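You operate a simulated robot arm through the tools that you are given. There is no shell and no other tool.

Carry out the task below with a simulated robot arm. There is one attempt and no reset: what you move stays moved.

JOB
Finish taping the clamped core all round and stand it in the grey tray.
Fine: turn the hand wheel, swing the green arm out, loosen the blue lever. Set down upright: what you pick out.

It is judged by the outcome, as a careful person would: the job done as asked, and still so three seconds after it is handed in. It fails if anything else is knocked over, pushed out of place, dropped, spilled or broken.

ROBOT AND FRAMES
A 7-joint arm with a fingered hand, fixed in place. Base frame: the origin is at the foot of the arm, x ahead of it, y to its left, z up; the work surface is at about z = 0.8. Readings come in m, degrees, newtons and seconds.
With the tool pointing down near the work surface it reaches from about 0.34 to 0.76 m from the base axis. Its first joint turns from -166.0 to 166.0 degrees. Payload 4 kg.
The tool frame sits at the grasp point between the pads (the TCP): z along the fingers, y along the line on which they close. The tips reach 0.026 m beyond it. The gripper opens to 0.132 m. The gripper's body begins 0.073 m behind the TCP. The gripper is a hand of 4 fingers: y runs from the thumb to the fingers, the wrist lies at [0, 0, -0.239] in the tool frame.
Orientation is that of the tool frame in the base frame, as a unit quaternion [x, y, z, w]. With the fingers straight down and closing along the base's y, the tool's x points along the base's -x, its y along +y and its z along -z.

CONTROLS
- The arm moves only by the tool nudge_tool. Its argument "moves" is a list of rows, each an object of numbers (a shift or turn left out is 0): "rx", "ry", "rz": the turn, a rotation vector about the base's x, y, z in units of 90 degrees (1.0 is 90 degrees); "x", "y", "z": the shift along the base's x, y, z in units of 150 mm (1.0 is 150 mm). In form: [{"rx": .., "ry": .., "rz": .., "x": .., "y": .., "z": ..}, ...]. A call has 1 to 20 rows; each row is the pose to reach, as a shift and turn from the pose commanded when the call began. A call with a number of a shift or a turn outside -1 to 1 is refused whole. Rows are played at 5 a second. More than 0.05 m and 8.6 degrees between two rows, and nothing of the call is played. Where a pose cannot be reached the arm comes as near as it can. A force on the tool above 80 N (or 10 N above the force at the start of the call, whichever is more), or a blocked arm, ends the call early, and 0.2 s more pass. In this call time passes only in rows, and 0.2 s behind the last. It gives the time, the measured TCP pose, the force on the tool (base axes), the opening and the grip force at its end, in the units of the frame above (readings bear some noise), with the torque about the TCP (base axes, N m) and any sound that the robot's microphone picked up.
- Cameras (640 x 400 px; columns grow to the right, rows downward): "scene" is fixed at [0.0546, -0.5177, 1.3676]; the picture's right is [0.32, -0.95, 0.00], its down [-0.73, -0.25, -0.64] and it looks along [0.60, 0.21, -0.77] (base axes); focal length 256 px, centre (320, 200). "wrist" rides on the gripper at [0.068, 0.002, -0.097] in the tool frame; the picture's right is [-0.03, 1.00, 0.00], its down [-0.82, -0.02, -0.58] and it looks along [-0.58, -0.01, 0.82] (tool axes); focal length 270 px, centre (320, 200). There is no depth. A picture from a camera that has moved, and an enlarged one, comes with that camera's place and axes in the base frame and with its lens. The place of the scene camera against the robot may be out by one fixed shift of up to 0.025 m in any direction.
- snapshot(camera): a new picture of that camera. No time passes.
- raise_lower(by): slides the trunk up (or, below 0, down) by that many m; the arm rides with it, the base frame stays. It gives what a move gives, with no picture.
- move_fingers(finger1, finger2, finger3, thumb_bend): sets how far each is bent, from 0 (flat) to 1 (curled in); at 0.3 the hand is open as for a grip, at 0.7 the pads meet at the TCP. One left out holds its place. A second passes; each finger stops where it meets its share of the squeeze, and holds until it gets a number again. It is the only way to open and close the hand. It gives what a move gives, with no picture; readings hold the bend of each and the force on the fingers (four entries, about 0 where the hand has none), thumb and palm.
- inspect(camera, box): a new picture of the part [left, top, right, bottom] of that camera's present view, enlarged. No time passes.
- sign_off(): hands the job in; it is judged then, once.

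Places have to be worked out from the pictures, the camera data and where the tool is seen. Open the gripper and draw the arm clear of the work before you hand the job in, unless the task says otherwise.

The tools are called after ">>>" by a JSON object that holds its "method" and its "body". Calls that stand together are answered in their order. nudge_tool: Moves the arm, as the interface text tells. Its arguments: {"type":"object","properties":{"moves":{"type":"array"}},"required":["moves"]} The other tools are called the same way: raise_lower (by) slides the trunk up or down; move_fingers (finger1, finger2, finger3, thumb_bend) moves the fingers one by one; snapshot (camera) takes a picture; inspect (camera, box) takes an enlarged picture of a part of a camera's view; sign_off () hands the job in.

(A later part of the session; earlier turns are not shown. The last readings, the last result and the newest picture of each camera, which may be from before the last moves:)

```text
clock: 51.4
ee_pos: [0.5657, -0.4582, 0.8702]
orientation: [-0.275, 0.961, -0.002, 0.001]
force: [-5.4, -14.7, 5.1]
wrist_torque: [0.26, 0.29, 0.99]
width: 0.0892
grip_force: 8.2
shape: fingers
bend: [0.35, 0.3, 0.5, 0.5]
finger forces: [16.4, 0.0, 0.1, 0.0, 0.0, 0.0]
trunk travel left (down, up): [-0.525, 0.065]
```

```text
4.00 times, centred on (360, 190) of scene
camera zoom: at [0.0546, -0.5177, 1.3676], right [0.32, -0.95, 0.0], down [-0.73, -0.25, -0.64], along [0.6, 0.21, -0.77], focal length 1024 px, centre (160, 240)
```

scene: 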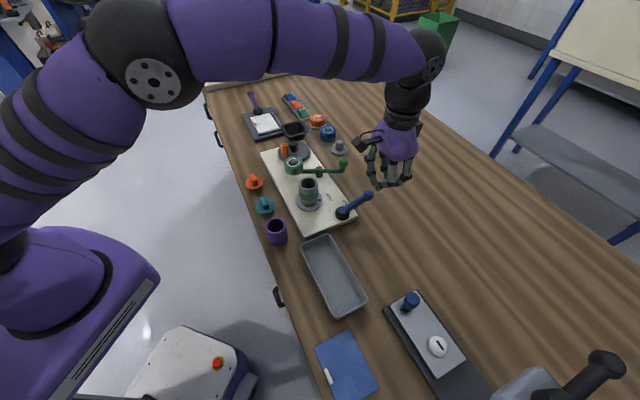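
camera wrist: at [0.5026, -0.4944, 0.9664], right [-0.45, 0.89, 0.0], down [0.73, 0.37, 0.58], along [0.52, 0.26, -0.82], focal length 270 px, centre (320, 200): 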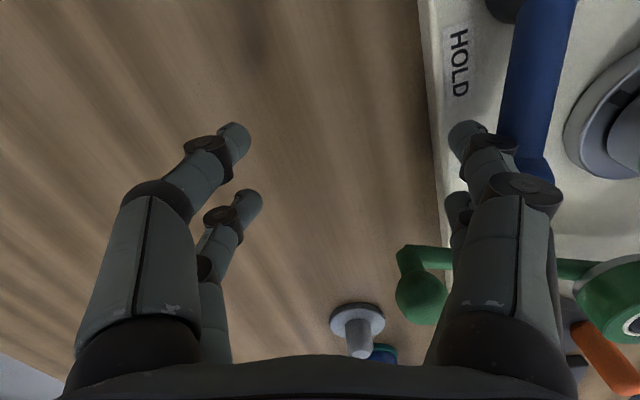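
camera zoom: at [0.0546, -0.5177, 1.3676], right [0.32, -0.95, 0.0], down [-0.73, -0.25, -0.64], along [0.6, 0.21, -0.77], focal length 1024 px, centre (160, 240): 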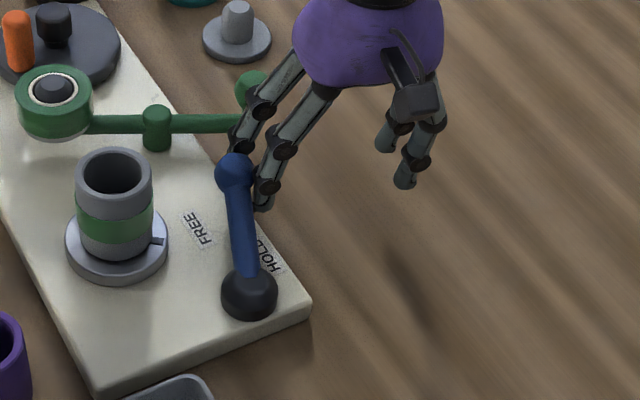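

The lever no longer moves and force climbs to 16 N: it is at its FREE stop (~70° of travel). I back away from it and lift up.

>>> {"method": "nudge_tool", "body": {"moves": [{"x": 0.0, "y": -0.05}, {"x": 0.04, "y": -0.12}, {"x": 0.08, "y": -0.2}, {"x": 0.08, "y": -0.2, "z": 0.2}, {"x": 0.08, "y": -0.2, "z": 0.4}, {"x": 0.08, "y": -0.2, "z": 0.6}, {"x": 0.08, "y": -0.2, "z": 0.85}]}}

>>> {"method": "inspect", "body": {"camera": "scene", "box": [260, 130, 400, 230]}}

>>> {"method": "snapshot", "body": {"camera": "wrist"}}

```text
clock: 53.0
ee_pos: [0.5577, -0.4729, 0.9961]
orientation: [-0.277, 0.961, 0.001, 0.0]
force: [0.2, 1.0, 0.2]
wrist_torque: [0.0, 0.03, 0.0]
width: 0.0995
grip_force: 0.1
shape: fingers
bend: [0.3, 0.3, 0.5, 0.5]
finger forces: [0.0, 0.1, 0.1, 0.0, 0.1, 0.1]
out of reach, approached as far as the arm can: row 3, 4, 5, 6, 7
trunk travel left (down, up): [-0.525, 0.065]
```

```text
4.00 times, centred on (330, 180) of scene
camera zoom: at [0.0546, -0.5177, 1.3676], right [0.32, -0.95, 0.0], down [-0.73, -0.25, -0.64], along [0.6, 0.21, -0.77], focal length 1024 px, centre (280, 280)
```

zoom: 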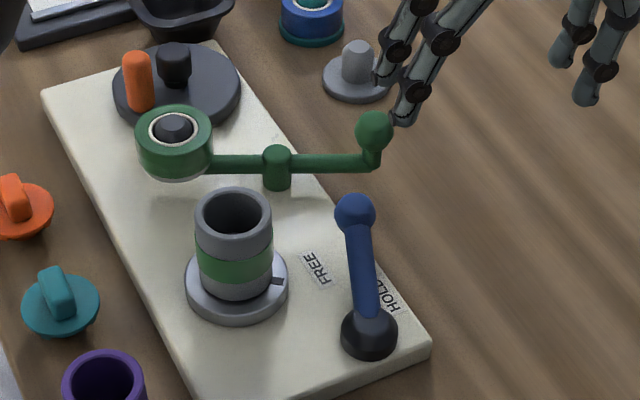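

```text
taken
camera wrist: at [0.498, -0.5081, 1.0921], right [-0.51, 0.86, 0.0], down [0.7, 0.41, 0.58], along [0.5, 0.29, -0.82], focal length 270 px, centre (320, 200)
```

wrist: 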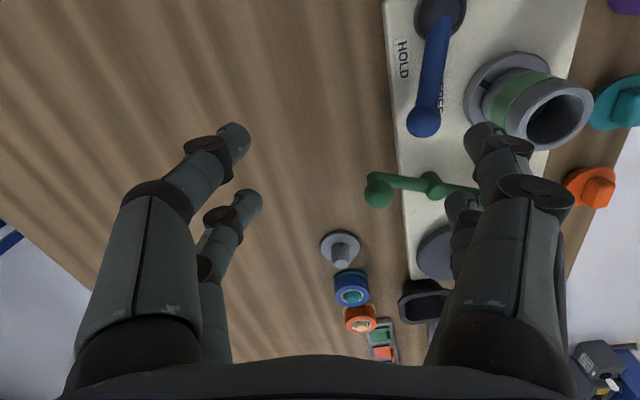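

The lever stays on the FREE side. Before lifting the core I want to see its hidden (+x/+y) side to confirm the tape is closed, and yaw −90° is also good for gripping along x, so I open the hand and turn/move there high up.

>>> {"method": "move_fingers", "body": {"finger1": 0.3, "finger2": 0.3, "finger3": 0.3, "thumb_bend": 0.3}}

>>> {"method": "nudge_tool", "body": {"moves": [{"x": -0.03, "y": 0.12, "rz": -0.085}, {"x": -0.05, "y": 0.24, "rz": -0.17}, {"x": -0.07, "y": 0.36, "rz": -0.255}, {"x": -0.09, "y": 0.48, "rz": -0.34}, {"x": -0.11, "y": 0.6, "rz": -0.425}, {"x": -0.13, "y": 0.72, "rz": -0.51}, {"x": -0.15, "y": 0.84, "rz": -0.595}, {"x": -0.17, "y": 0.96, "rz": -0.68}]}}

>>> {"method": "nudge_tool", "body": {"moves": [{"x": -0.015, "y": 0.1, "rz": -0.085}, {"x": -0.03, "y": 0.2, "rz": -0.17}, {"x": -0.045, "y": 0.3, "rz": -0.255}, {"x": -0.06, "y": 0.4, "rz": -0.34}, {"x": -0.075, "y": 0.5, "rz": -0.425}, {"x": -0.09, "y": 0.6, "rz": -0.51}, {"x": -0.1, "y": 0.7, "rz": -0.595}, {"x": -0.1, "y": 0.75, "rz": -0.675}]}}

>>> {"method": "snapshot", "body": {"camera": "wrist"}}

```text
clock: 54.0
ee_pos: [0.5562, -0.4743, 0.9965]
orientation: [-0.275, 0.961, 0.0, 0.0]
force: [-0.3, 0.0, 0.6]
wrist_torque: [-0.03, 0.02, -0.02]
width: 0.1324
grip_force: 0.0
shape: fingers
bend: [0.3, 0.3, 0.3, 0.3]
finger forces: [0.1, 0.0, 0.0, 0.0, 0.0, 0.0]
trunk travel left (down, up): [-0.525, 0.065]
```

```text
clock: 55.8
ee_pos: [0.6125, -0.3924, 1.0196]
orientation: [0.254, 0.967, 0.0, -0.002]
force: [-1.0, -0.2, 0.1]
wrist_torque: [-0.01, 0.02, 0.0]
width: 0.1324
grip_force: 0.1
shape: fingers
bend: [0.3, 0.3, 0.3, 0.3]
finger forces: [0.1, 0.0, 0.1, 0.0, 0.0, 0.0]
out of reach, approached as far as the arm can: row 1, 2, 3, 4, 5, 6, 7, 8
trunk travel left (down, up): [-0.525, 0.065]
```

```text
clock: 57.6
ee_pos: [0.6576, -0.307, 1.0393]
orientation: [0.708, 0.707, -0.001, -0.001]
force: [-0.6, -0.4, -0.1]
wrist_torque: [0.03, 0.01, -0.01]
width: 0.1327
grip_force: 0.0
shape: fingers
bend: [0.3, 0.3, 0.3, 0.3]
finger forces: [0.0, 0.1, 0.0, 0.0, 0.0, 0.0]
out of reach, approached as far as the arm can: row 1, 2, 3, 4, 5, 6, 7, 8
trunk travel left (down, up): [-0.525, 0.065]
```

```text
taken
camera wrist: at [0.6606, -0.2379, 1.1358], right [1.0, -0.03, 0.0], down [-0.02, -0.82, 0.58], along [-0.02, -0.58, -0.82], focal length 270 px, centre (320, 200)
```

wrist: 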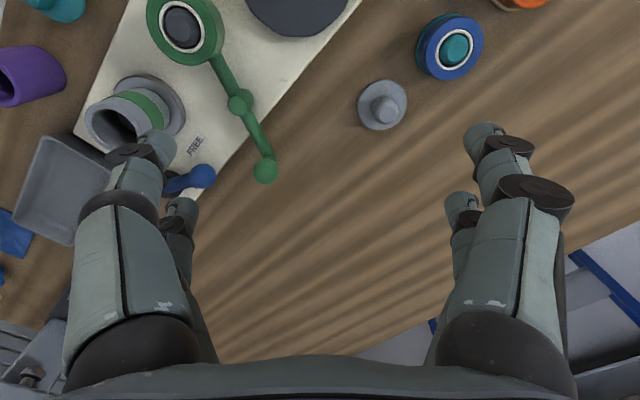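

The arm slid along its reach limit (it reports rows out of reach) and ended at (0.658, −0.307, 1.039), still high and clear. I hold the commanded pose for a few rows to see whether it converges.

>>> {"method": "nudge_tool", "body": {"moves": [{"z": 0.0}, {"z": 0.0}, {"z": 0.0}]}}

```text
clock: 58.4
ee_pos: [0.6588, -0.3082, 1.0393]
orientation: [0.707, 0.708, 0.001, -0.001]
force: [0.0, -0.5, 0.0]
wrist_torque: [0.0, -0.02, 0.03]
width: 0.1325
grip_force: 0.0
shape: fingers
bend: [0.3, 0.3, 0.3, 0.3]
finger forces: [0.1, 0.1, 0.1, 0.1, 0.0, 0.0]
trunk travel left (down, up): [-0.525, 0.065]
```

The command is re-based here. I try moving inward with small steps.

>>> {"method": "nudge_tool", "body": {"moves": [{"x": -0.1, "y": 0.03, "z": -0.05}, {"x": -0.2, "y": 0.06, "z": -0.1}, {"x": -0.3, "y": 0.1, "z": -0.15}]}}

```text
clock: 59.2
ee_pos: [0.6582, -0.3151, 1.0303]
orientation: [0.707, 0.708, 0.0, -0.002]
force: [-0.5, -0.2, 0.5]
wrist_torque: [0.0, -0.01, -0.01]
width: 0.1329
grip_force: 0.1
shape: fingers
bend: [0.3, 0.3, 0.3, 0.3]
finger forces: [0.1, 0.1, 0.1, 0.1, 0.1, 0.1]
out of reach, approached as far as the arm can: row 1, 2, 3
trunk travel left (down, up): [-0.525, 0.065]
```

It is pinned at the straight-arm limit. I try a larger purely radial inward step.

>>> {"method": "nudge_tool", "body": {"moves": [{"x": -0.27, "y": 0.13}, {"x": -0.54, "y": 0.26}, {"x": -0.8, "y": 0.39}]}}

```text
clock: 60.0
ee_pos: [0.648, -0.3114, 1.0616]
orientation: [0.707, 0.707, 0.0, -0.002]
force: [-0.2, -0.5, -0.7]
wrist_torque: [0.02, 0.04, -0.01]
width: 0.1327
grip_force: 0.0
shape: fingers
bend: [0.3, 0.3, 0.3, 0.3]
finger forces: [0.0, 0.0, 0.1, 0.1, 0.0, 0.0]
out of reach, approached as far as the arm can: row 1, 2, 3
trunk travel left (down, up): [-0.525, 0.065]
```

It only slid upward along the reach sphere (shoulder height ≈1.04, reach ≈0.765). I try moving straight down, which should let the elbow bend.

>>> {"method": "nudge_tool", "body": {"moves": [{"z": -0.1}, {"z": -0.2}, {"z": -0.3}]}}

```text
clock: 60.8
ee_pos: [0.6568, -0.3202, 1.0208]
orientation: [0.707, 0.707, 0.0, -0.002]
force: [0.6, -0.2, -0.7]
wrist_torque: [-0.01, 0.02, 0.02]
width: 0.1327
grip_force: 0.1
shape: fingers
bend: [0.3, 0.3, 0.3, 0.3]
finger forces: [0.0, 0.1, 0.0, 0.0, 0.1, 0.1]
out of reach, approached as far as the arm can: row 1, 2, 3
trunk travel left (down, up): [-0.525, 0.065]
```

Still on the sphere. I try combining a sideways (clockwise) move with the inward shift.

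>>> {"method": "nudge_tool", "body": {"moves": [{"x": -0.15, "y": -0.15}, {"x": -0.35, "y": -0.3}, {"x": -0.6, "y": -0.4}, {"x": -0.85, "y": -0.4}]}}

>>> {"method": "snapshot", "body": {"camera": "scene"}}

```text
clock: 61.8
ee_pos: [0.5864, -0.4195, 1.037]
orientation: [0.707, 0.707, 0.001, -0.001]
force: [-0.3, -0.2, 0.2]
wrist_torque: [0.01, 0.0, 0.02]
width: 0.1328
grip_force: 0.1
shape: fingers
bend: [0.3, 0.3, 0.3, 0.3]
finger forces: [0.0, 0.1, 0.0, 0.0, 0.0, 0.0]
out of reach, approached as far as the arm can: row 1, 2, 3, 4
trunk travel left (down, up): [-0.525, 0.065]
```

```text
taken
```

scene: 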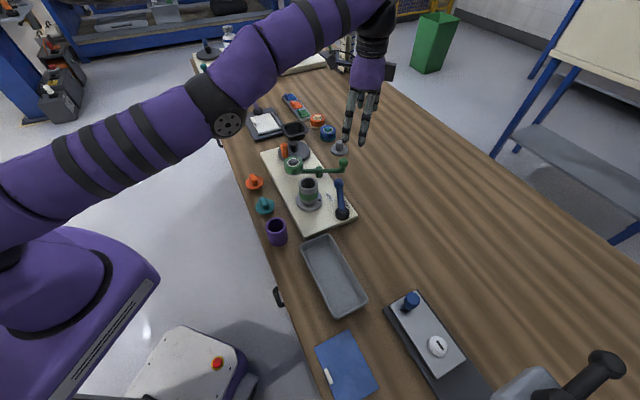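

The arm is visibly straight; the elbow seems caught at its limit. I try first pressing outward (to straighten fully) and then stepping inward.

>>> {"method": "nudge_tool", "body": {"moves": [{"x": 0.217, "y": -0.155}, {"x": 0.217, "y": -0.155}, {"x": 0.0, "y": 0.0}, {"x": -0.2, "y": 0.145}, {"x": -0.4, "y": 0.29}, {"x": -0.55, "y": 0.4}]}}

```text
clock: 63.2
ee_pos: [0.5037, -0.3613, 1.0383]
orientation: [0.707, 0.707, 0.001, 0.001]
force: [-1.0, 0.9, -0.2]
wrist_torque: [-0.04, -0.02, 0.0]
width: 0.1326
grip_force: 0.0
shape: fingers
bend: [0.3, 0.3, 0.3, 0.3]
finger forces: [0.1, 0.0, 0.0, 0.0, 0.1, 0.0]
out of reach, approached as far as the arm can: row 1, 2
trunk travel left (down, up): [-0.525, 0.065]
```

That freed the elbow: now at (0.504, −0.361, 1.038) with yaw −90°. I move to a spot from which the wrist camera looks at the hidden side of the core.

>>> {"method": "nudge_tool", "body": {"moves": [{"x": 0.02, "y": 0.2, "z": -0.08}, {"x": 0.05, "y": 0.4, "z": -0.16}, {"x": 0.08, "y": 0.6, "z": -0.25}, {"x": 0.1, "y": 0.8, "z": -0.35}, {"x": 0.1, "y": 0.95, "z": -0.45}]}}

>>> {"method": "snapshot", "body": {"camera": "wrist"}}

```text
clock: 64.4
ee_pos: [0.5175, -0.2169, 0.9706]
orientation: [0.707, 0.707, 0.0, -0.001]
force: [-0.9, 0.9, -0.1]
wrist_torque: [-0.03, 0.0, -0.01]
width: 0.1327
grip_force: 0.0
shape: fingers
bend: [0.3, 0.3, 0.3, 0.3]
finger forces: [0.1, 0.0, 0.0, 0.0, 0.0, 0.1]
trunk travel left (down, up): [-0.525, 0.065]
```

```text
taken
camera wrist: at [0.5204, -0.1483, 1.0673], right [1.0, -0.02, 0.0], down [-0.02, -0.82, 0.58], along [-0.01, -0.58, -0.82], focal length 270 px, centre (320, 200)
```

wrist: 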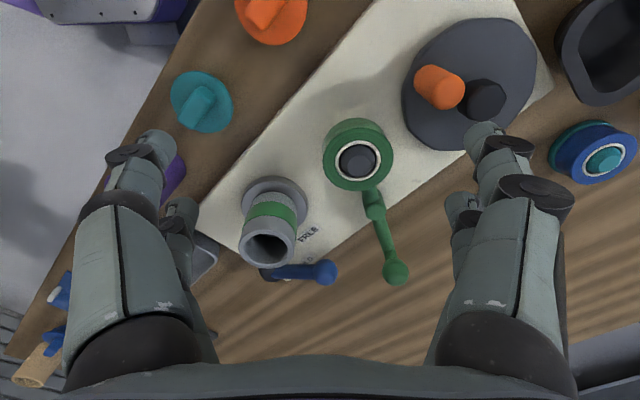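

The hidden side of the core is now in view; I zoom in on its tape band.

>>> {"method": "inspect", "body": {"camera": "wrist", "box": [220, 165, 320, 275]}}

>>> {"method": "inspect", "body": {"camera": "wrist", "box": [240, 180, 310, 225]}}

>>> {"method": "inspect", "body": {"camera": "scene", "box": [285, 165, 355, 215]}}

```text
3.64 times, centred on (270, 220) of wrist
camera zoom: at [0.5204, -0.1483, 1.0673], right [1.0, -0.02, 0.0], down [-0.02, -0.82, 0.58], along [-0.01, -0.58, -0.82], focal length 983 px, centre (502, 127)
```

zoom: 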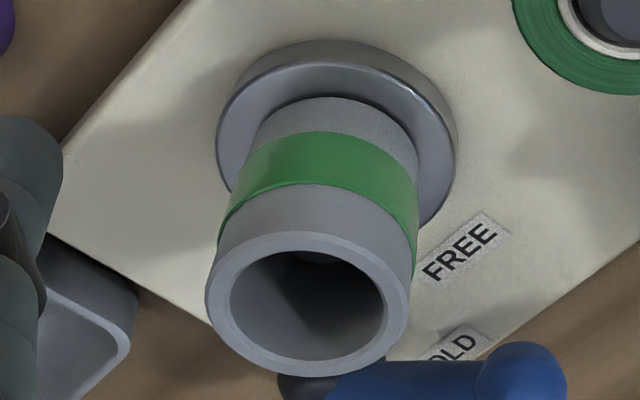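

```text
8.89 times, centred on (275, 202) of wrist
camera zoom: at [0.5204, -0.1483, 1.0673], right [1.0, -0.02, 0.0], down [-0.02, -0.82, 0.58], along [-0.01, -0.58, -0.82], focal length 2402 px, centre (720, 178)
```

zoom: 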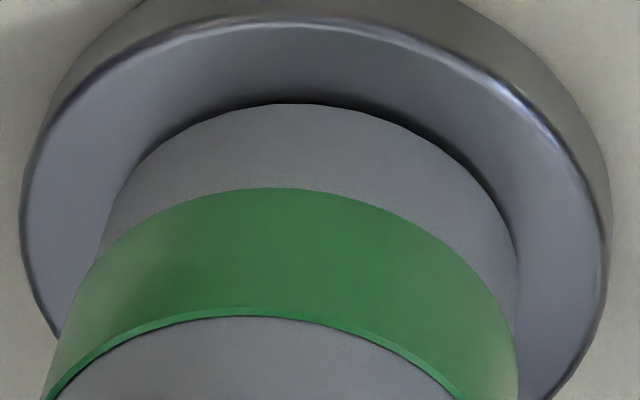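

```text
8.00 times, centred on (320, 190) of scene
camera zoom: at [0.0546, -0.5177, 1.3676], right [0.32, -0.95, 0.0], down [-0.73, -0.25, -0.64], along [0.6, 0.21, -0.77], focal length 2048 px, centre (320, 280)
```

zoom: 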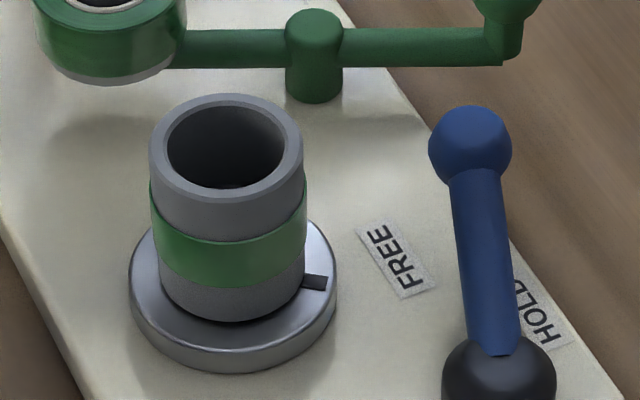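

The band is fully green on this side too, with no gap – the core is taped all round. Now I position the hand above the core (≈(0.468, −0.3235)) for gripping along x.

>>> {"method": "nudge_tool", "body": {"moves": [{"x": -0.05, "y": -0.1, "z": 0.1}, {"x": -0.13, "y": -0.28, "z": 0.2}, {"x": -0.22, "y": -0.48, "z": 0.2}, {"x": -0.3, "y": -0.65, "z": 0.2}, {"x": -0.33, "y": -0.71, "z": 0.2}]}}

>>> {"method": "move_fingers", "body": {"finger1": 0.42, "finger2": 0.42, "finger3": 0.42, "thumb_bend": 0.42}}

>>> {"method": "snapshot", "body": {"camera": "wrist"}}

>>> {"method": "inspect", "body": {"camera": "scene", "box": [250, 120, 390, 220]}}

```text
clock: 65.6
ee_pos: [0.4685, -0.3236, 1.0019]
orientation: [0.707, 0.707, 0.001, 0.001]
force: [0.1, -0.5, 0.2]
wrist_torque: [0.02, -0.01, 0.0]
width: 0.1328
grip_force: 0.0
shape: fingers
bend: [0.3, 0.3, 0.3, 0.3]
finger forces: [0.0, 0.1, 0.0, 0.0, 0.1, 0.0]
trunk travel left (down, up): [-0.525, 0.065]
```

```text
clock: 66.6
ee_pos: [0.4678, -0.3232, 1.0005]
orientation: [0.707, 0.707, 0.0, -0.001]
force: [-0.1, -0.3, -0.3]
wrist_torque: [-0.02, 0.03, 0.0]
width: 0.0935
grip_force: 0.0
shape: fingers
bend: [0.42, 0.42, 0.42, 0.42]
finger forces: [0.0, 0.0, 0.0, 0.0, 0.0, 0.0]
trunk travel left (down, up): [-0.525, 0.065]
```

```text
taken
camera wrist: at [0.4699, -0.2546, 1.0986], right [1.0, -0.02, 0.0], down [-0.02, -0.82, 0.58], along [-0.01, -0.58, -0.82], focal length 270 px, centre (320, 200)
```

wrist: 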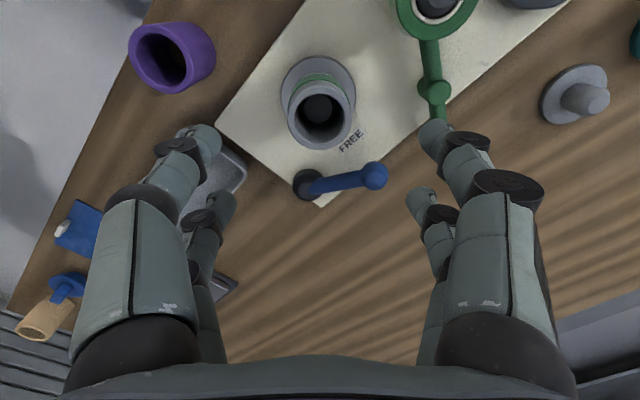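

```text
4.00 times, centred on (320, 170) of scene
camera zoom: at [0.0546, -0.5177, 1.3676], right [0.32, -0.95, 0.0], down [-0.73, -0.25, -0.64], along [0.6, 0.21, -0.77], focal length 1024 px, centre (320, 320)
```

zoom: 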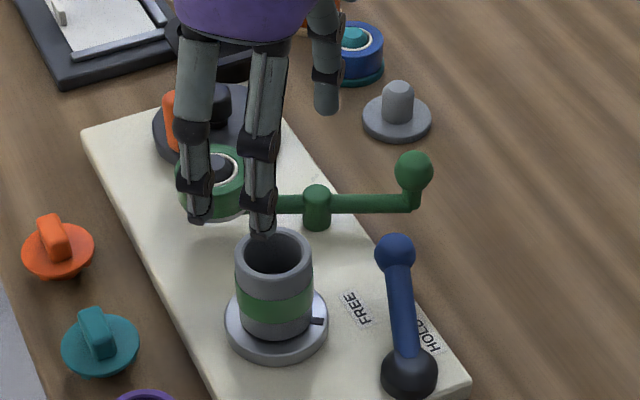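

The core top appears almost exactly on the tool axis. I zoom to confirm the alignment and check the clearance around it.

>>> {"method": "inspect", "body": {"camera": "wrist", "box": [260, 50, 400, 210]}}

```text
2.50 times, centred on (330, 130) of wrist
camera zoom: at [0.4699, -0.2546, 1.0986], right [1.0, -0.02, 0.0], down [-0.02, -0.82, 0.58], along [-0.01, -0.58, -0.82], focal length 676 px, centre (295, 375)
```

zoom: 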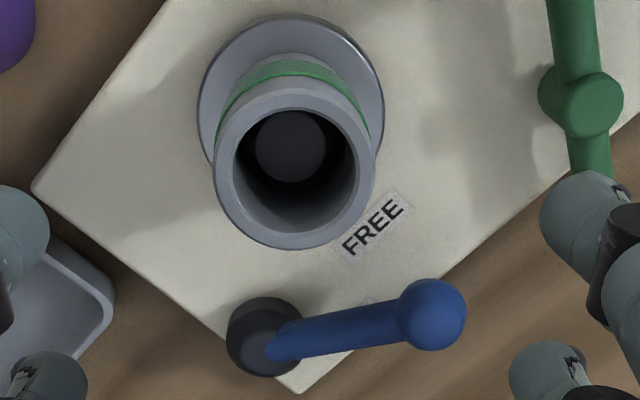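

The core is centred on the tool axis to within a millimetre or so. I descend to TCP z ≈ 0.876 in small steps.

>>> {"method": "nudge_tool", "body": {"moves": [{"z": -0.12}, {"z": -0.24}, {"z": -0.36}, {"z": -0.48}, {"z": -0.58}]}}

>>> {"method": "snapshot", "body": {"camera": "wrist"}}

>>> {"method": "inspect", "body": {"camera": "scene", "box": [270, 140, 370, 210]}}

```text
clock: 67.8
ee_pos: [0.4674, -0.3239, 0.9118]
orientation: [0.707, 0.707, 0.0, 0.0]
force: [-0.1, 0.6, 0.2]
wrist_torque: [0.01, 0.0, -0.01]
width: 0.0937
grip_force: 0.0
shape: fingers
bend: [0.42, 0.42, 0.42, 0.42]
finger forces: [0.1, 0.0, 0.0, 0.1, 0.1, 0.1]
trunk travel left (down, up): [-0.525, 0.065]
```

```text
taken
camera wrist: at [0.4693, -0.2544, 1.0104], right [1.0, -0.02, 0.0], down [-0.02, -0.82, 0.58], along [-0.01, -0.58, -0.82], focal length 270 px, centre (320, 200)
```

wrist: 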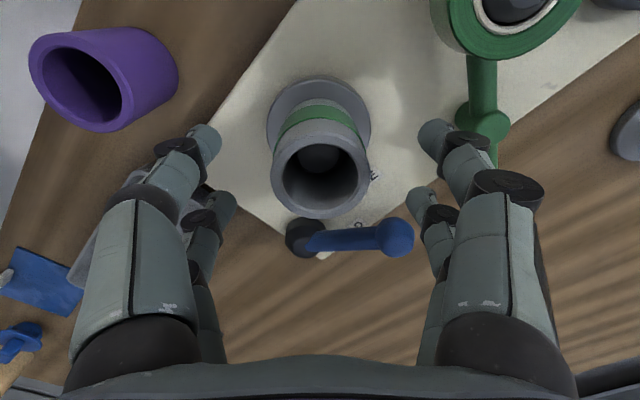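

```text
5.71 times, centred on (320, 175) of scene
camera zoom: at [0.0546, -0.5177, 1.3676], right [0.32, -0.95, 0.0], down [-0.73, -0.25, -0.64], along [0.6, 0.21, -0.77], focal length 1463 px, centre (320, 343)
```

zoom: 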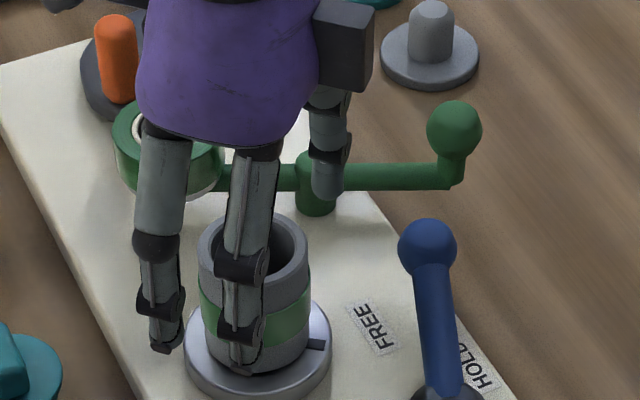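

Still centred (within ~2 mm). I go down the last 36 mm.

>>> {"method": "nudge_tool", "body": {"moves": [{"y": -0.005, "z": -0.08}, {"y": -0.01, "z": -0.16}, {"y": -0.01, "z": -0.235}]}}

>>> {"method": "snapshot", "body": {"camera": "wrist"}}

>>> {"method": "inspect", "body": {"camera": "scene", "box": [270, 150, 370, 220]}}

```text
clock: 68.6
ee_pos: [0.4683, -0.3249, 0.88]
orientation: [0.707, 0.707, -0.001, 0.0]
force: [-0.4, -0.3, -0.5]
wrist_torque: [-0.01, 0.01, 0.02]
width: 0.0935
grip_force: 0.1
shape: fingers
bend: [0.42, 0.42, 0.42, 0.42]
finger forces: [0.0, 0.0, 0.1, 0.1, 0.0, 0.0]
trunk travel left (down, up): [-0.525, 0.065]
```

```text
taken
camera wrist: at [0.4703, -0.2557, 0.9755], right [1.0, -0.02, 0.0], down [-0.02, -0.82, 0.58], along [-0.01, -0.58, -0.82], focal length 270 px, centre (320, 200)
```

wrist: 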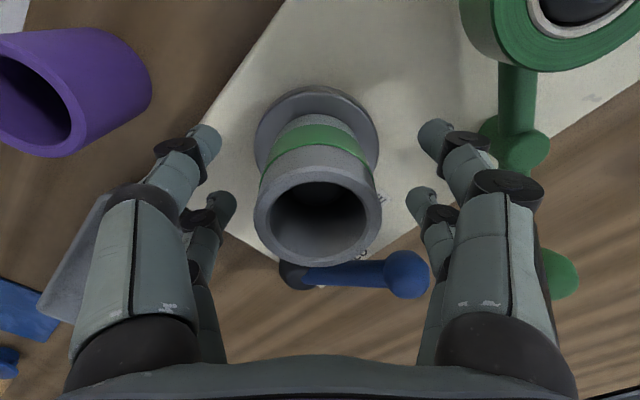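

```text
5.71 times, centred on (320, 185) of scene
camera zoom: at [0.0546, -0.5177, 1.3676], right [0.32, -0.95, 0.0], down [-0.73, -0.25, -0.64], along [0.6, 0.21, -0.77], focal length 1463 px, centre (320, 286)
```

zoom: 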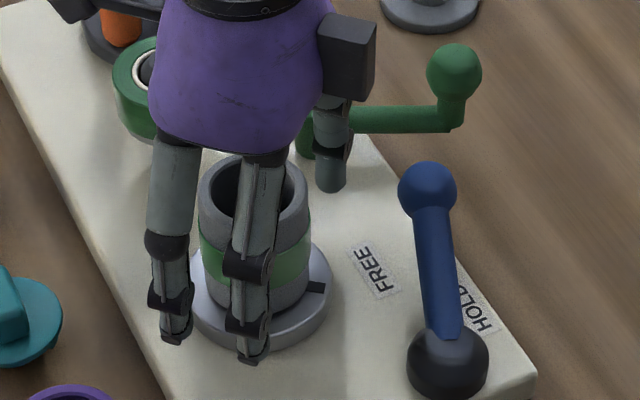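

All four fingers straddle the core. I close on it.

>>> {"method": "move_fingers", "body": {"finger1": 0.58, "finger2": 0.58, "finger3": 0.58, "thumb_bend": 0.58}}

>>> {"method": "snapshot", "body": {"camera": "wrist"}}

>>> {"method": "inspect", "body": {"camera": "scene", "box": [270, 150, 370, 220]}}

```text
clock: 69.6
ee_pos: [0.468, -0.3247, 0.8793]
orientation: [0.707, 0.707, 0.0, 0.0]
force: [0.9, 0.1, -0.3]
wrist_torque: [-0.01, 0.02, -0.02]
width: 0.0428
grip_force: 0.0
shape: fingers
bend: [0.57, 0.57, 0.57, 0.57]
finger forces: [0.0, 0.0, 0.0, 0.0, 0.1, 0.0]
trunk travel left (down, up): [-0.525, 0.065]
```

```text
taken
camera wrist: at [0.4703, -0.2557, 0.9758], right [1.0, -0.02, 0.0], down [-0.02, -0.82, 0.58], along [-0.01, -0.58, -0.82], focal length 270 px, centre (320, 200)
```

wrist: 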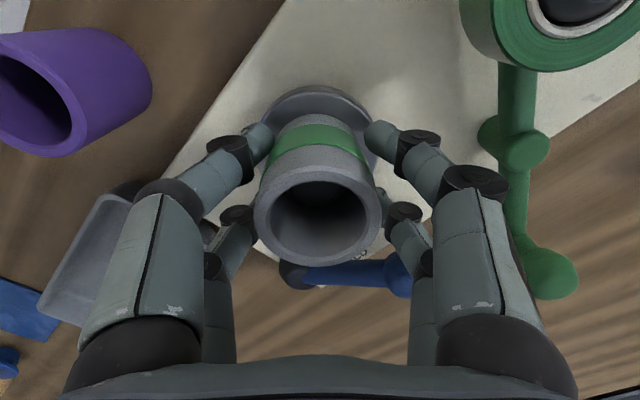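

```text
5.71 times, centred on (320, 185) of scene
camera zoom: at [0.0546, -0.5177, 1.3676], right [0.32, -0.95, 0.0], down [-0.73, -0.25, -0.64], along [0.6, 0.21, -0.77], focal length 1463 px, centre (320, 286)
```

zoom: 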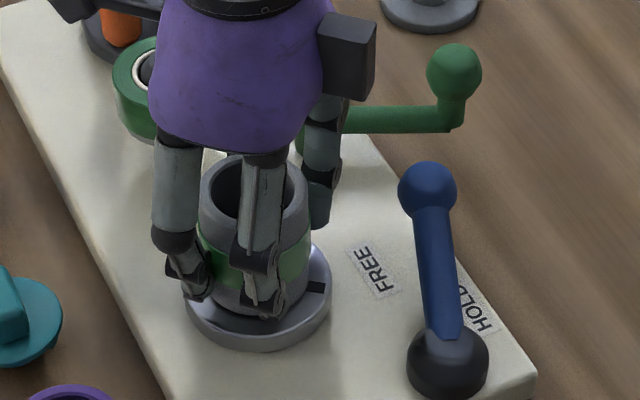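

No force yet at 43 mm opening (the finger pairs sit off-centre on the round core). I close further.

>>> {"method": "move_fingers", "body": {"finger1": 0.65, "finger2": 0.65, "finger3": 0.65, "thumb_bend": 0.65}}

>>> {"method": "snapshot", "body": {"camera": "wrist"}}

```text
clock: 70.6
ee_pos: [0.4672, -0.3247, 0.8786]
orientation: [0.708, 0.707, 0.0, 0.0]
force: [-1.7, -0.3, -0.4]
wrist_torque: [-0.02, 0.04, -0.02]
width: 0.0298
grip_force: 6.4
shape: fingers
bend: [0.61, 0.6, 0.6, 0.62]
finger forces: [3.0, 3.4, 3.2, 0.0, 4.1, 0.0]
trunk travel left (down, up): [-0.525, 0.065]
```

```text
taken
camera wrist: at [0.4701, -0.2557, 0.9757], right [1.0, -0.02, 0.0], down [-0.02, -0.82, 0.58], along [-0.01, -0.58, -0.82], focal length 270 px, centre (320, 200)
```

wrist: 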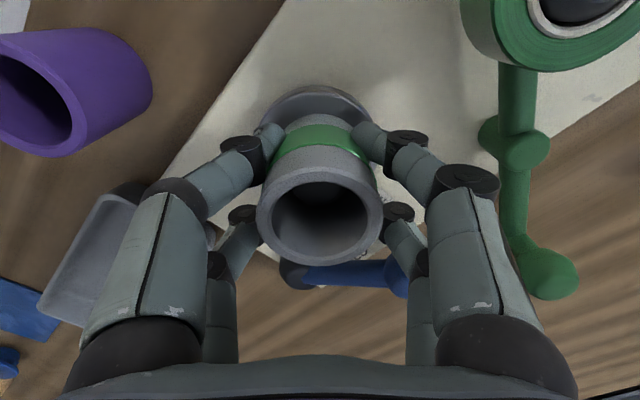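

All four fingers hold at 3–4 N. I squeeze slightly more and lift gently by about 1 cm to test that it is released.

>>> {"method": "move_fingers", "body": {"finger1": 0.68, "finger2": 0.68, "finger3": 0.68, "thumb_bend": 0.68}}

>>> {"method": "nudge_tool", "body": {"moves": [{"z": 0.02}, {"z": 0.04}, {"z": 0.065}]}}

>>> {"method": "inspect", "body": {"camera": "scene", "box": [270, 150, 370, 220]}}

>>> {"method": "snapshot", "body": {"camera": "wrist"}}

```text
clock: 71.6
ee_pos: [0.4689, -0.3253, 0.8794]
orientation: [0.707, 0.707, 0.0, 0.0]
force: [-1.0, -0.1, -1.3]
wrist_torque: [0.01, 0.02, 0.01]
width: 0.0287
grip_force: 11.4
shape: fingers
bend: [0.62, 0.61, 0.61, 0.64]
finger forces: [5.0, 5.5, 5.2, 0.0, 6.8, 0.0]
trunk travel left (down, up): [-0.525, 0.065]
```

```text
clock: 72.4
ee_pos: [0.4679, -0.3249, 0.8888]
orientation: [0.707, 0.707, 0.001, 0.0]
force: [-1.8, 0.4, -1.7]
wrist_torque: [0.01, 0.02, 0.0]
width: 0.0286
grip_force: 11.4
shape: fingers
bend: [0.62, 0.61, 0.61, 0.64]
finger forces: [5.2, 5.6, 5.1, 0.1, 7.0, 0.0]
trunk travel left (down, up): [-0.525, 0.065]
```

```text
5.71 times, centred on (320, 185) of scene
camera zoom: at [0.0546, -0.5177, 1.3676], right [0.32, -0.95, 0.0], down [-0.73, -0.25, -0.64], along [0.6, 0.21, -0.77], focal length 1463 px, centre (320, 286)
```

zoom: 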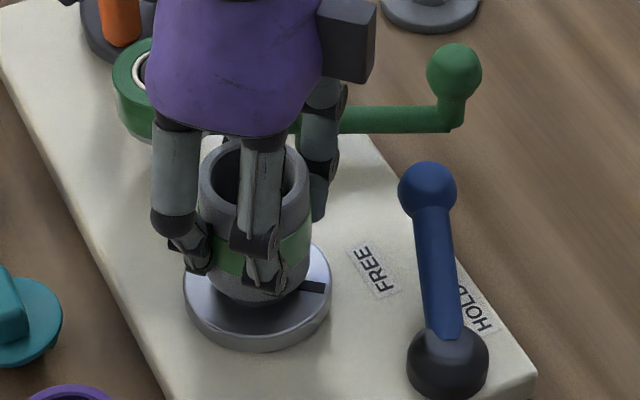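

```text
taken
camera wrist: at [0.4701, -0.2555, 0.9851], right [1.0, -0.02, 0.0], down [-0.02, -0.82, 0.58], along [-0.01, -0.58, -0.82], focal length 270 px, centre (320, 200)
```

wrist: 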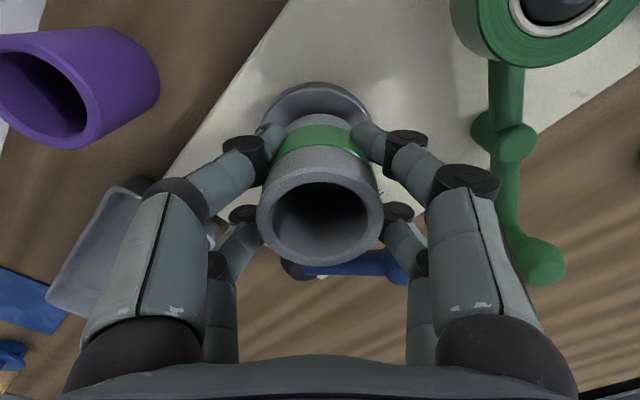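

The core rises freely with the hand (only ≈1.5 N of load). I lift straight up about 12 cm.

>>> {"method": "nudge_tool", "body": {"moves": [{"z": 0.08}, {"z": 0.17}, {"z": 0.27}, {"z": 0.38}, {"z": 0.5}, {"z": 0.62}, {"z": 0.74}]}}

>>> {"method": "snapshot", "body": {"camera": "scene"}}

>>> {"method": "inspect", "body": {"camera": "scene", "box": [260, 110, 380, 220]}}

>>> {"method": "snapshot", "body": {"camera": "wrist"}}

```text
clock: 74.0
ee_pos: [0.4693, -0.3261, 1.0001]
orientation: [0.707, 0.707, 0.001, 0.0]
force: [-0.6, -0.5, -0.6]
wrist_torque: [0.0, -0.01, -0.02]
width: 0.0284
grip_force: 12.3
shape: fingers
bend: [0.62, 0.61, 0.61, 0.64]
finger forces: [6.0, 6.6, 5.1, 0.1, 6.6, 0.0]
trunk travel left (down, up): [-0.525, 0.065]
```

```text
taken
```

scene: 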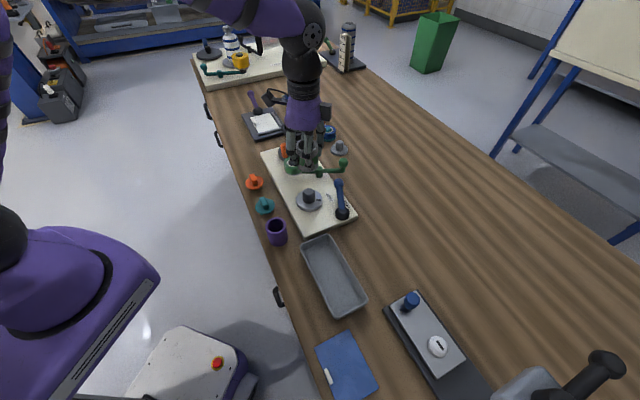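

```text
3.64 times, centred on (320, 165) of scene
camera zoom: at [0.0546, -0.5177, 1.3676], right [0.32, -0.95, 0.0], down [-0.73, -0.25, -0.64], along [0.6, 0.21, -0.77], focal length 931 px, centre (320, 327)
```

zoom: 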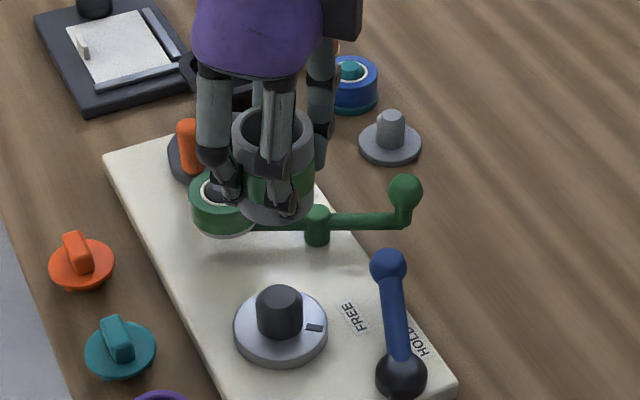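

```text
taken
camera wrist: at [0.471, -0.2559, 1.0962], right [1.0, -0.02, 0.0], down [-0.02, -0.82, 0.58], along [-0.01, -0.58, -0.82], focal length 270 px, centre (320, 200)
```

wrist: 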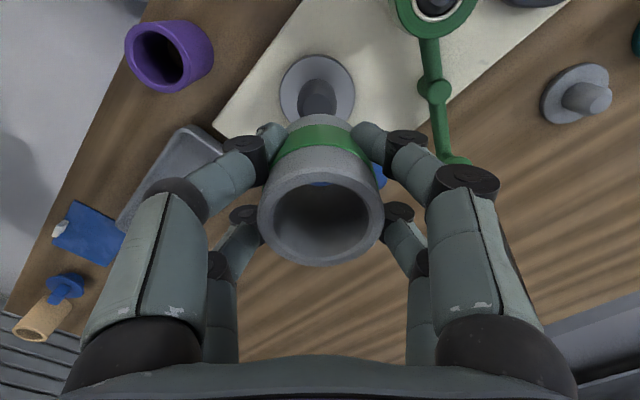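

The core is off the arbor and held upright. I look closely at the grey tray to place it.

>>> {"method": "inspect", "body": {"camera": "scene", "box": [275, 225, 395, 325]}}

>>> {"method": "inspect", "body": {"camera": "wrist", "box": [60, 100, 260, 240]}}

```text
4.00 times, centred on (335, 275) of scene
camera zoom: at [0.0546, -0.5177, 1.3676], right [0.32, -0.95, 0.0], down [-0.73, -0.25, -0.64], along [0.6, 0.21, -0.77], focal length 1024 px, centre (260, -100)
```

zoom: 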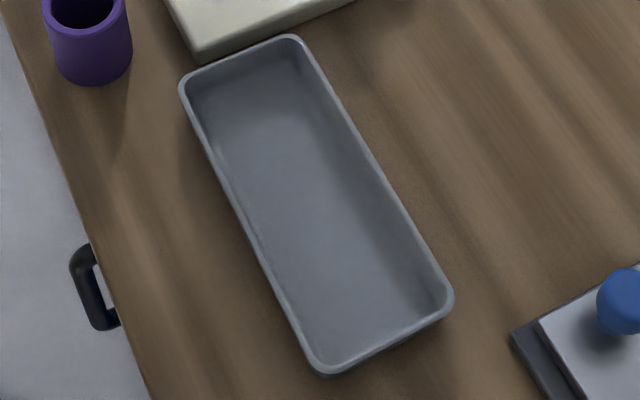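

```text
2.86 times, centred on (160, 170) of wrist
camera zoom: at [0.471, -0.2559, 1.0962], right [1.0, -0.02, 0.0], down [-0.02, -0.82, 0.58], along [-0.01, -0.58, -0.82], focal length 772 px, centre (777, 286)
```

zoom: 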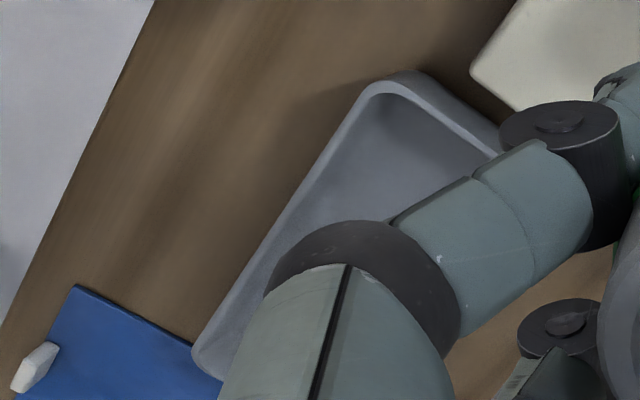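

The tray is only ≈7 cm wide with a rim ≈3 cm high, and my fingertips are ≈2 cm above the core's bottom, so they would foul the tray walls. I'll set the core back on its arbor exactly where it came from and regrip it higher; first down to just above the arbor.

>>> {"method": "nudge_tool", "body": {"moves": [{"z": -0.12}, {"z": -0.24}, {"z": -0.36}, {"z": -0.48}, {"z": -0.56}]}}

>>> {"method": "snapshot", "body": {"camera": "wrist"}}

>>> {"method": "inspect", "body": {"camera": "scene", "box": [270, 150, 370, 220]}}

```text
clock: 75.2
ee_pos: [0.4697, -0.3251, 0.9144]
orientation: [0.707, 0.707, 0.0, 0.0]
force: [0.2, 0.5, -0.1]
wrist_torque: [-0.01, 0.0, -0.03]
width: 0.0281
grip_force: 12.1
shape: fingers
bend: [0.62, 0.61, 0.61, 0.64]
finger forces: [6.2, 6.6, 5.3, 0.1, 6.6, 0.1]
trunk travel left (down, up): [-0.525, 0.065]
```

```text
taken
camera wrist: at [0.472, -0.2554, 1.0116], right [1.0, -0.02, 0.0], down [-0.02, -0.82, 0.58], along [-0.01, -0.58, -0.82], focal length 270 px, centre (320, 200)
```

wrist: 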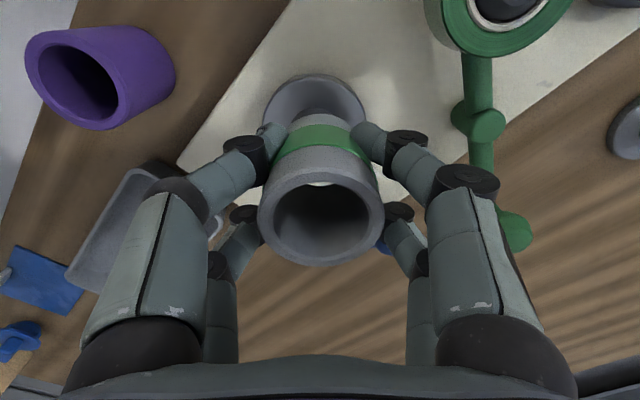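

```text
5.71 times, centred on (320, 185) of scene
camera zoom: at [0.0546, -0.5177, 1.3676], right [0.32, -0.95, 0.0], down [-0.73, -0.25, -0.64], along [0.6, 0.21, -0.77], focal length 1463 px, centre (320, 286)
```

zoom: 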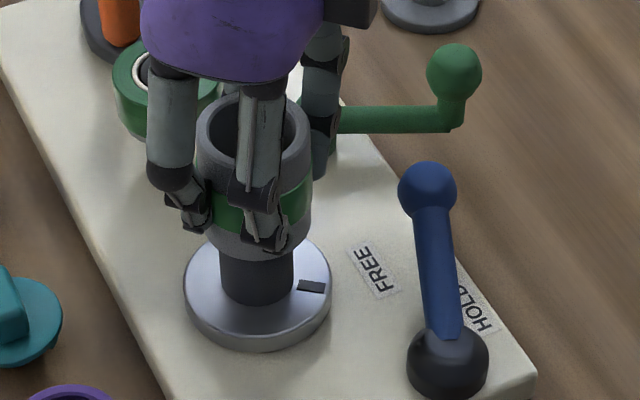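

Aligned over the arbor. I lower gently 20 mm, watching the force.

>>> {"method": "nudge_tool", "body": {"moves": [{"z": -0.04}, {"z": -0.08}, {"z": -0.12}]}}

>>> {"method": "nudge_tool", "body": {"moves": [{"z": -0.03}, {"z": -0.06}, {"z": -0.09}]}}

>>> {"method": "inspect", "body": {"camera": "scene", "box": [270, 150, 370, 220]}}

```text
clock: 76.0
ee_pos: [0.4686, -0.3258, 0.898]
orientation: [0.707, 0.707, -0.001, -0.001]
force: [-4.1, 0.5, -0.2]
wrist_torque: [0.0, 0.16, 0.01]
width: 0.0281
grip_force: 13.2
shape: fingers
bend: [0.62, 0.61, 0.62, 0.65]
finger forces: [5.7, 6.0, 6.7, 0.1, 7.9, 0.0]
trunk travel left (down, up): [-0.525, 0.065]
```

```text
clock: 76.8
ee_pos: [0.4682, -0.3272, 0.8852]
orientation: [0.707, 0.707, 0.0, 0.0]
force: [-3.6, 0.2, -0.2]
wrist_torque: [0.04, 0.1, 0.0]
width: 0.028
grip_force: 12.8
shape: fingers
bend: [0.62, 0.61, 0.62, 0.65]
finger forces: [5.8, 6.0, 6.6, 0.0, 8.0, 0.1]
trunk travel left (down, up): [-0.525, 0.065]
```

```text
5.71 times, centred on (320, 185) of scene
camera zoom: at [0.0546, -0.5177, 1.3676], right [0.32, -0.95, 0.0], down [-0.73, -0.25, -0.64], along [0.6, 0.21, -0.77], focal length 1463 px, centre (320, 286)
```

zoom: 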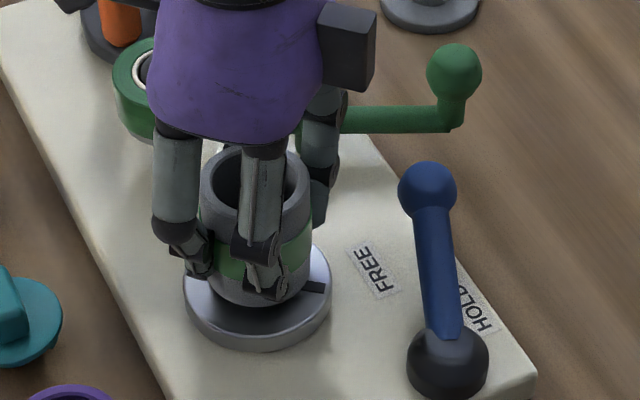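

The core slid back over the arbor with only ~4 N sideways. I lower the last 5 mm onto the flange.

>>> {"method": "nudge_tool", "body": {"moves": [{"z": -0.015}, {"z": -0.033}]}}

>>> {"method": "inspect", "body": {"camera": "scene", "box": [290, 175, 340, 210]}}

```text
clock: 77.4
ee_pos: [0.4695, -0.3248, 0.8798]
orientation: [0.707, 0.707, 0.001, 0.001]
force: [-4.4, 0.7, 0.8]
wrist_torque: [0.0, 0.1, 0.0]
width: 0.0278
grip_force: 13.7
shape: fingers
bend: [0.62, 0.61, 0.62, 0.64]
finger forces: [5.6, 6.1, 6.8, 0.0, 8.1, 0.0]
trunk travel left (down, up): [-0.525, 0.065]
```

```text
11.43 times, centred on (315, 192) of scene
camera zoom: at [0.0546, -0.5177, 1.3676], right [0.32, -0.95, 0.0], down [-0.73, -0.25, -0.64], along [0.6, 0.21, -0.77], focal length 2926 px, centre (377, 286)
```

zoom: 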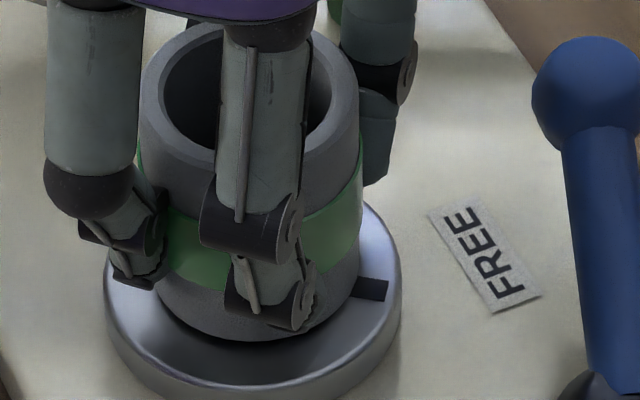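

Seated. I open the fingers, rise 15 mm, and regrip higher on the core.

>>> {"method": "move_fingers", "body": {"finger1": 0.52, "finger2": 0.52, "finger3": 0.52, "thumb_bend": 0.52}}

>>> {"method": "nudge_tool", "body": {"moves": [{"z": 0.04}, {"z": 0.08}, {"z": 0.105}]}}

>>> {"method": "snapshot", "body": {"camera": "wrist"}}

>>> {"method": "inspect", "body": {"camera": "scene", "box": [290, 175, 340, 210]}}

```text
clock: 78.4
ee_pos: [0.4687, -0.3243, 0.8798]
orientation: [0.707, 0.707, 0.0, 0.0]
force: [-0.1, 0.0, -0.1]
wrist_torque: [-0.04, 0.01, -0.03]
width: 0.0584
grip_force: 0.1
shape: fingers
bend: [0.52, 0.52, 0.52, 0.52]
finger forces: [0.1, 0.0, 0.1, 0.0, 0.1, 0.1]
trunk travel left (down, up): [-0.525, 0.065]
```

```text
clock: 79.2
ee_pos: [0.4688, -0.3243, 0.8959]
orientation: [0.707, 0.707, -0.001, 0.0]
force: [0.4, 0.6, 0.7]
wrist_torque: [-0.01, 0.0, 0.0]
width: 0.0583
grip_force: 0.0
shape: fingers
bend: [0.52, 0.52, 0.52, 0.52]
finger forces: [0.1, 0.0, 0.0, 0.1, 0.0, 0.0]
trunk travel left (down, up): [-0.525, 0.065]
```

```text
taken
camera wrist: at [0.471, -0.2555, 0.9919], right [1.0, -0.02, 0.0], down [-0.02, -0.82, 0.58], along [-0.01, -0.58, -0.82], focal length 270 px, centre (320, 200)
```

wrist: 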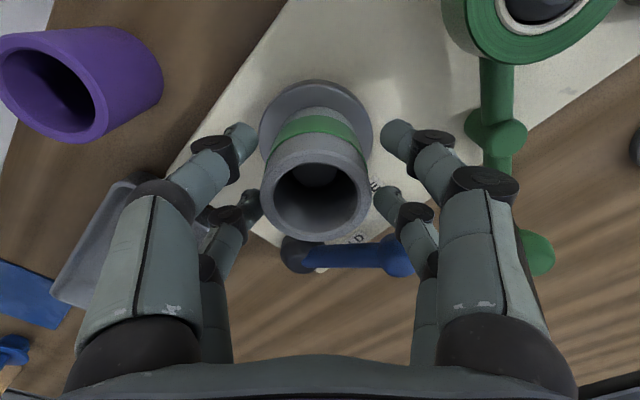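

```text
11.43 times, centred on (315, 192) of scene
camera zoom: at [0.0546, -0.5177, 1.3676], right [0.32, -0.95, 0.0], down [-0.73, -0.25, -0.64], along [0.6, 0.21, -0.77], focal length 2926 px, centre (377, 286)
```

zoom: 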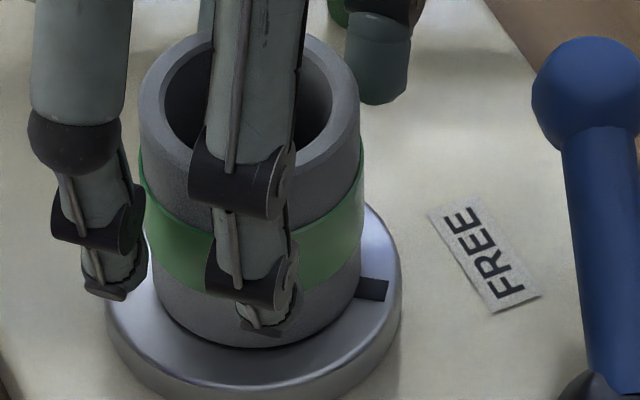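

The core stands on its flange; the fingers are now 16 mm higher. I close again.

>>> {"method": "move_fingers", "body": {"finger1": 0.68, "finger2": 0.68, "finger3": 0.68, "thumb_bend": 0.68}}

>>> {"method": "snapshot", "body": {"camera": "wrist"}}

>>> {"method": "inspect", "body": {"camera": "scene", "box": [290, 175, 340, 210]}}

```text
clock: 80.2
ee_pos: [0.4692, -0.3253, 0.8964]
orientation: [0.707, 0.707, 0.0, 0.0]
force: [-3.1, -0.4, -0.5]
wrist_torque: [0.01, 0.12, 0.01]
width: 0.0287
grip_force: 10.8
shape: fingers
bend: [0.61, 0.61, 0.61, 0.64]
finger forces: [4.5, 5.2, 4.8, 0.0, 6.8, 0.0]
trunk travel left (down, up): [-0.525, 0.065]
```

```text
taken
camera wrist: at [0.4706, -0.2556, 0.9919], right [1.0, -0.03, 0.0], down [-0.02, -0.82, 0.58], along [-0.01, -0.58, -0.82], focal length 270 px, centre (320, 200)
```

wrist: 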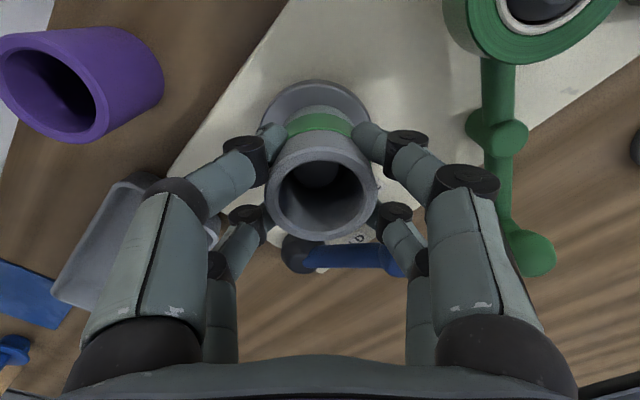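

```text
11.43 times, centred on (315, 192) of scene
camera zoom: at [0.0546, -0.5177, 1.3676], right [0.32, -0.95, 0.0], down [-0.73, -0.25, -0.64], along [0.6, 0.21, -0.77], focal length 2926 px, centre (377, 286)
```

zoom: 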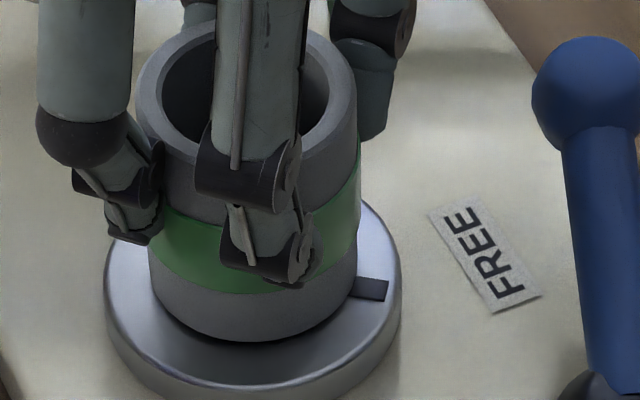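

The fingertips still look only ≈2.6 cm above the core's bottom, so I open once more, rise another 8 mm and regrip.

>>> {"method": "move_fingers", "body": {"finger1": 0.52, "finger2": 0.52, "finger3": 0.52, "thumb_bend": 0.52}}

>>> {"method": "nudge_tool", "body": {"moves": [{"x": -0.006, "z": 0.03}, {"x": -0.006, "z": 0.055}]}}

>>> {"method": "move_fingers", "body": {"finger1": 0.69, "finger2": 0.69, "finger3": 0.69, "thumb_bend": 0.69}}

>>> {"method": "inspect", "body": {"camera": "scene", "box": [290, 175, 340, 210]}}

>>> {"method": "snapshot", "body": {"camera": "wrist"}}

```text
clock: 81.2
ee_pos: [0.4692, -0.3248, 0.8946]
orientation: [0.707, 0.707, 0.0, 0.0]
force: [-0.7, 0.0, 0.1]
wrist_torque: [0.0, 0.02, -0.01]
width: 0.0587
grip_force: 0.1
shape: fingers
bend: [0.52, 0.52, 0.52, 0.52]
finger forces: [0.0, 0.0, 0.0, 0.1, 0.0, 0.1]
trunk travel left (down, up): [-0.525, 0.065]
```

```text
clock: 81.8
ee_pos: [0.4683, -0.3249, 0.9034]
orientation: [0.707, 0.708, -0.001, -0.001]
force: [0.1, 0.1, -0.3]
wrist_torque: [-0.01, 0.01, 0.03]
width: 0.0586
grip_force: 0.1
shape: fingers
bend: [0.52, 0.52, 0.52, 0.52]
finger forces: [0.0, 0.0, 0.0, 0.1, 0.1, 0.1]
trunk travel left (down, up): [-0.525, 0.065]
```

```text
clock: 82.8
ee_pos: [0.4679, -0.3257, 0.9021]
orientation: [0.707, 0.707, 0.0, 0.0]
force: [-1.5, 0.0, -0.5]
wrist_torque: [-0.03, 0.04, 0.03]
width: 0.028
grip_force: 12.2
shape: fingers
bend: [0.61, 0.61, 0.62, 0.65]
finger forces: [5.6, 6.3, 5.1, 0.0, 7.3, 0.0]
trunk travel left (down, up): [-0.525, 0.065]
```

```text
11.43 times, centred on (315, 192) of scene
camera zoom: at [0.0546, -0.5177, 1.3676], right [0.32, -0.95, 0.0], down [-0.73, -0.25, -0.64], along [0.6, 0.21, -0.77], focal length 2926 px, centre (377, 286)
```

zoom: 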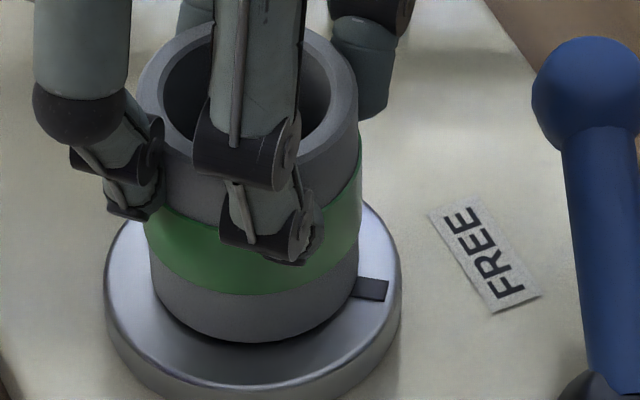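

```text
taken
camera wrist: at [0.4696, -0.2559, 0.9996], right [1.0, -0.03, 0.0], down [-0.02, -0.82, 0.58], along [-0.01, -0.58, -0.82], focal length 270 px, centre (320, 200)
```

wrist: 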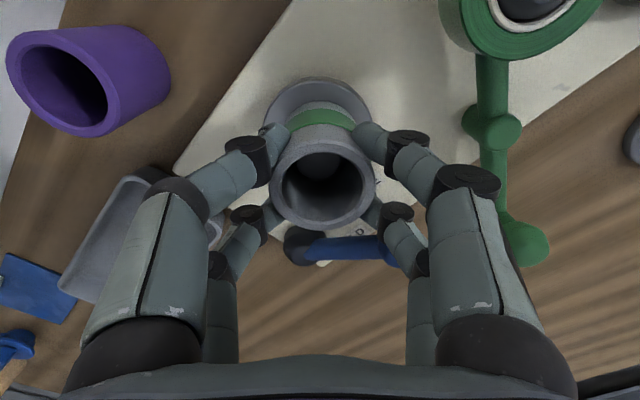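

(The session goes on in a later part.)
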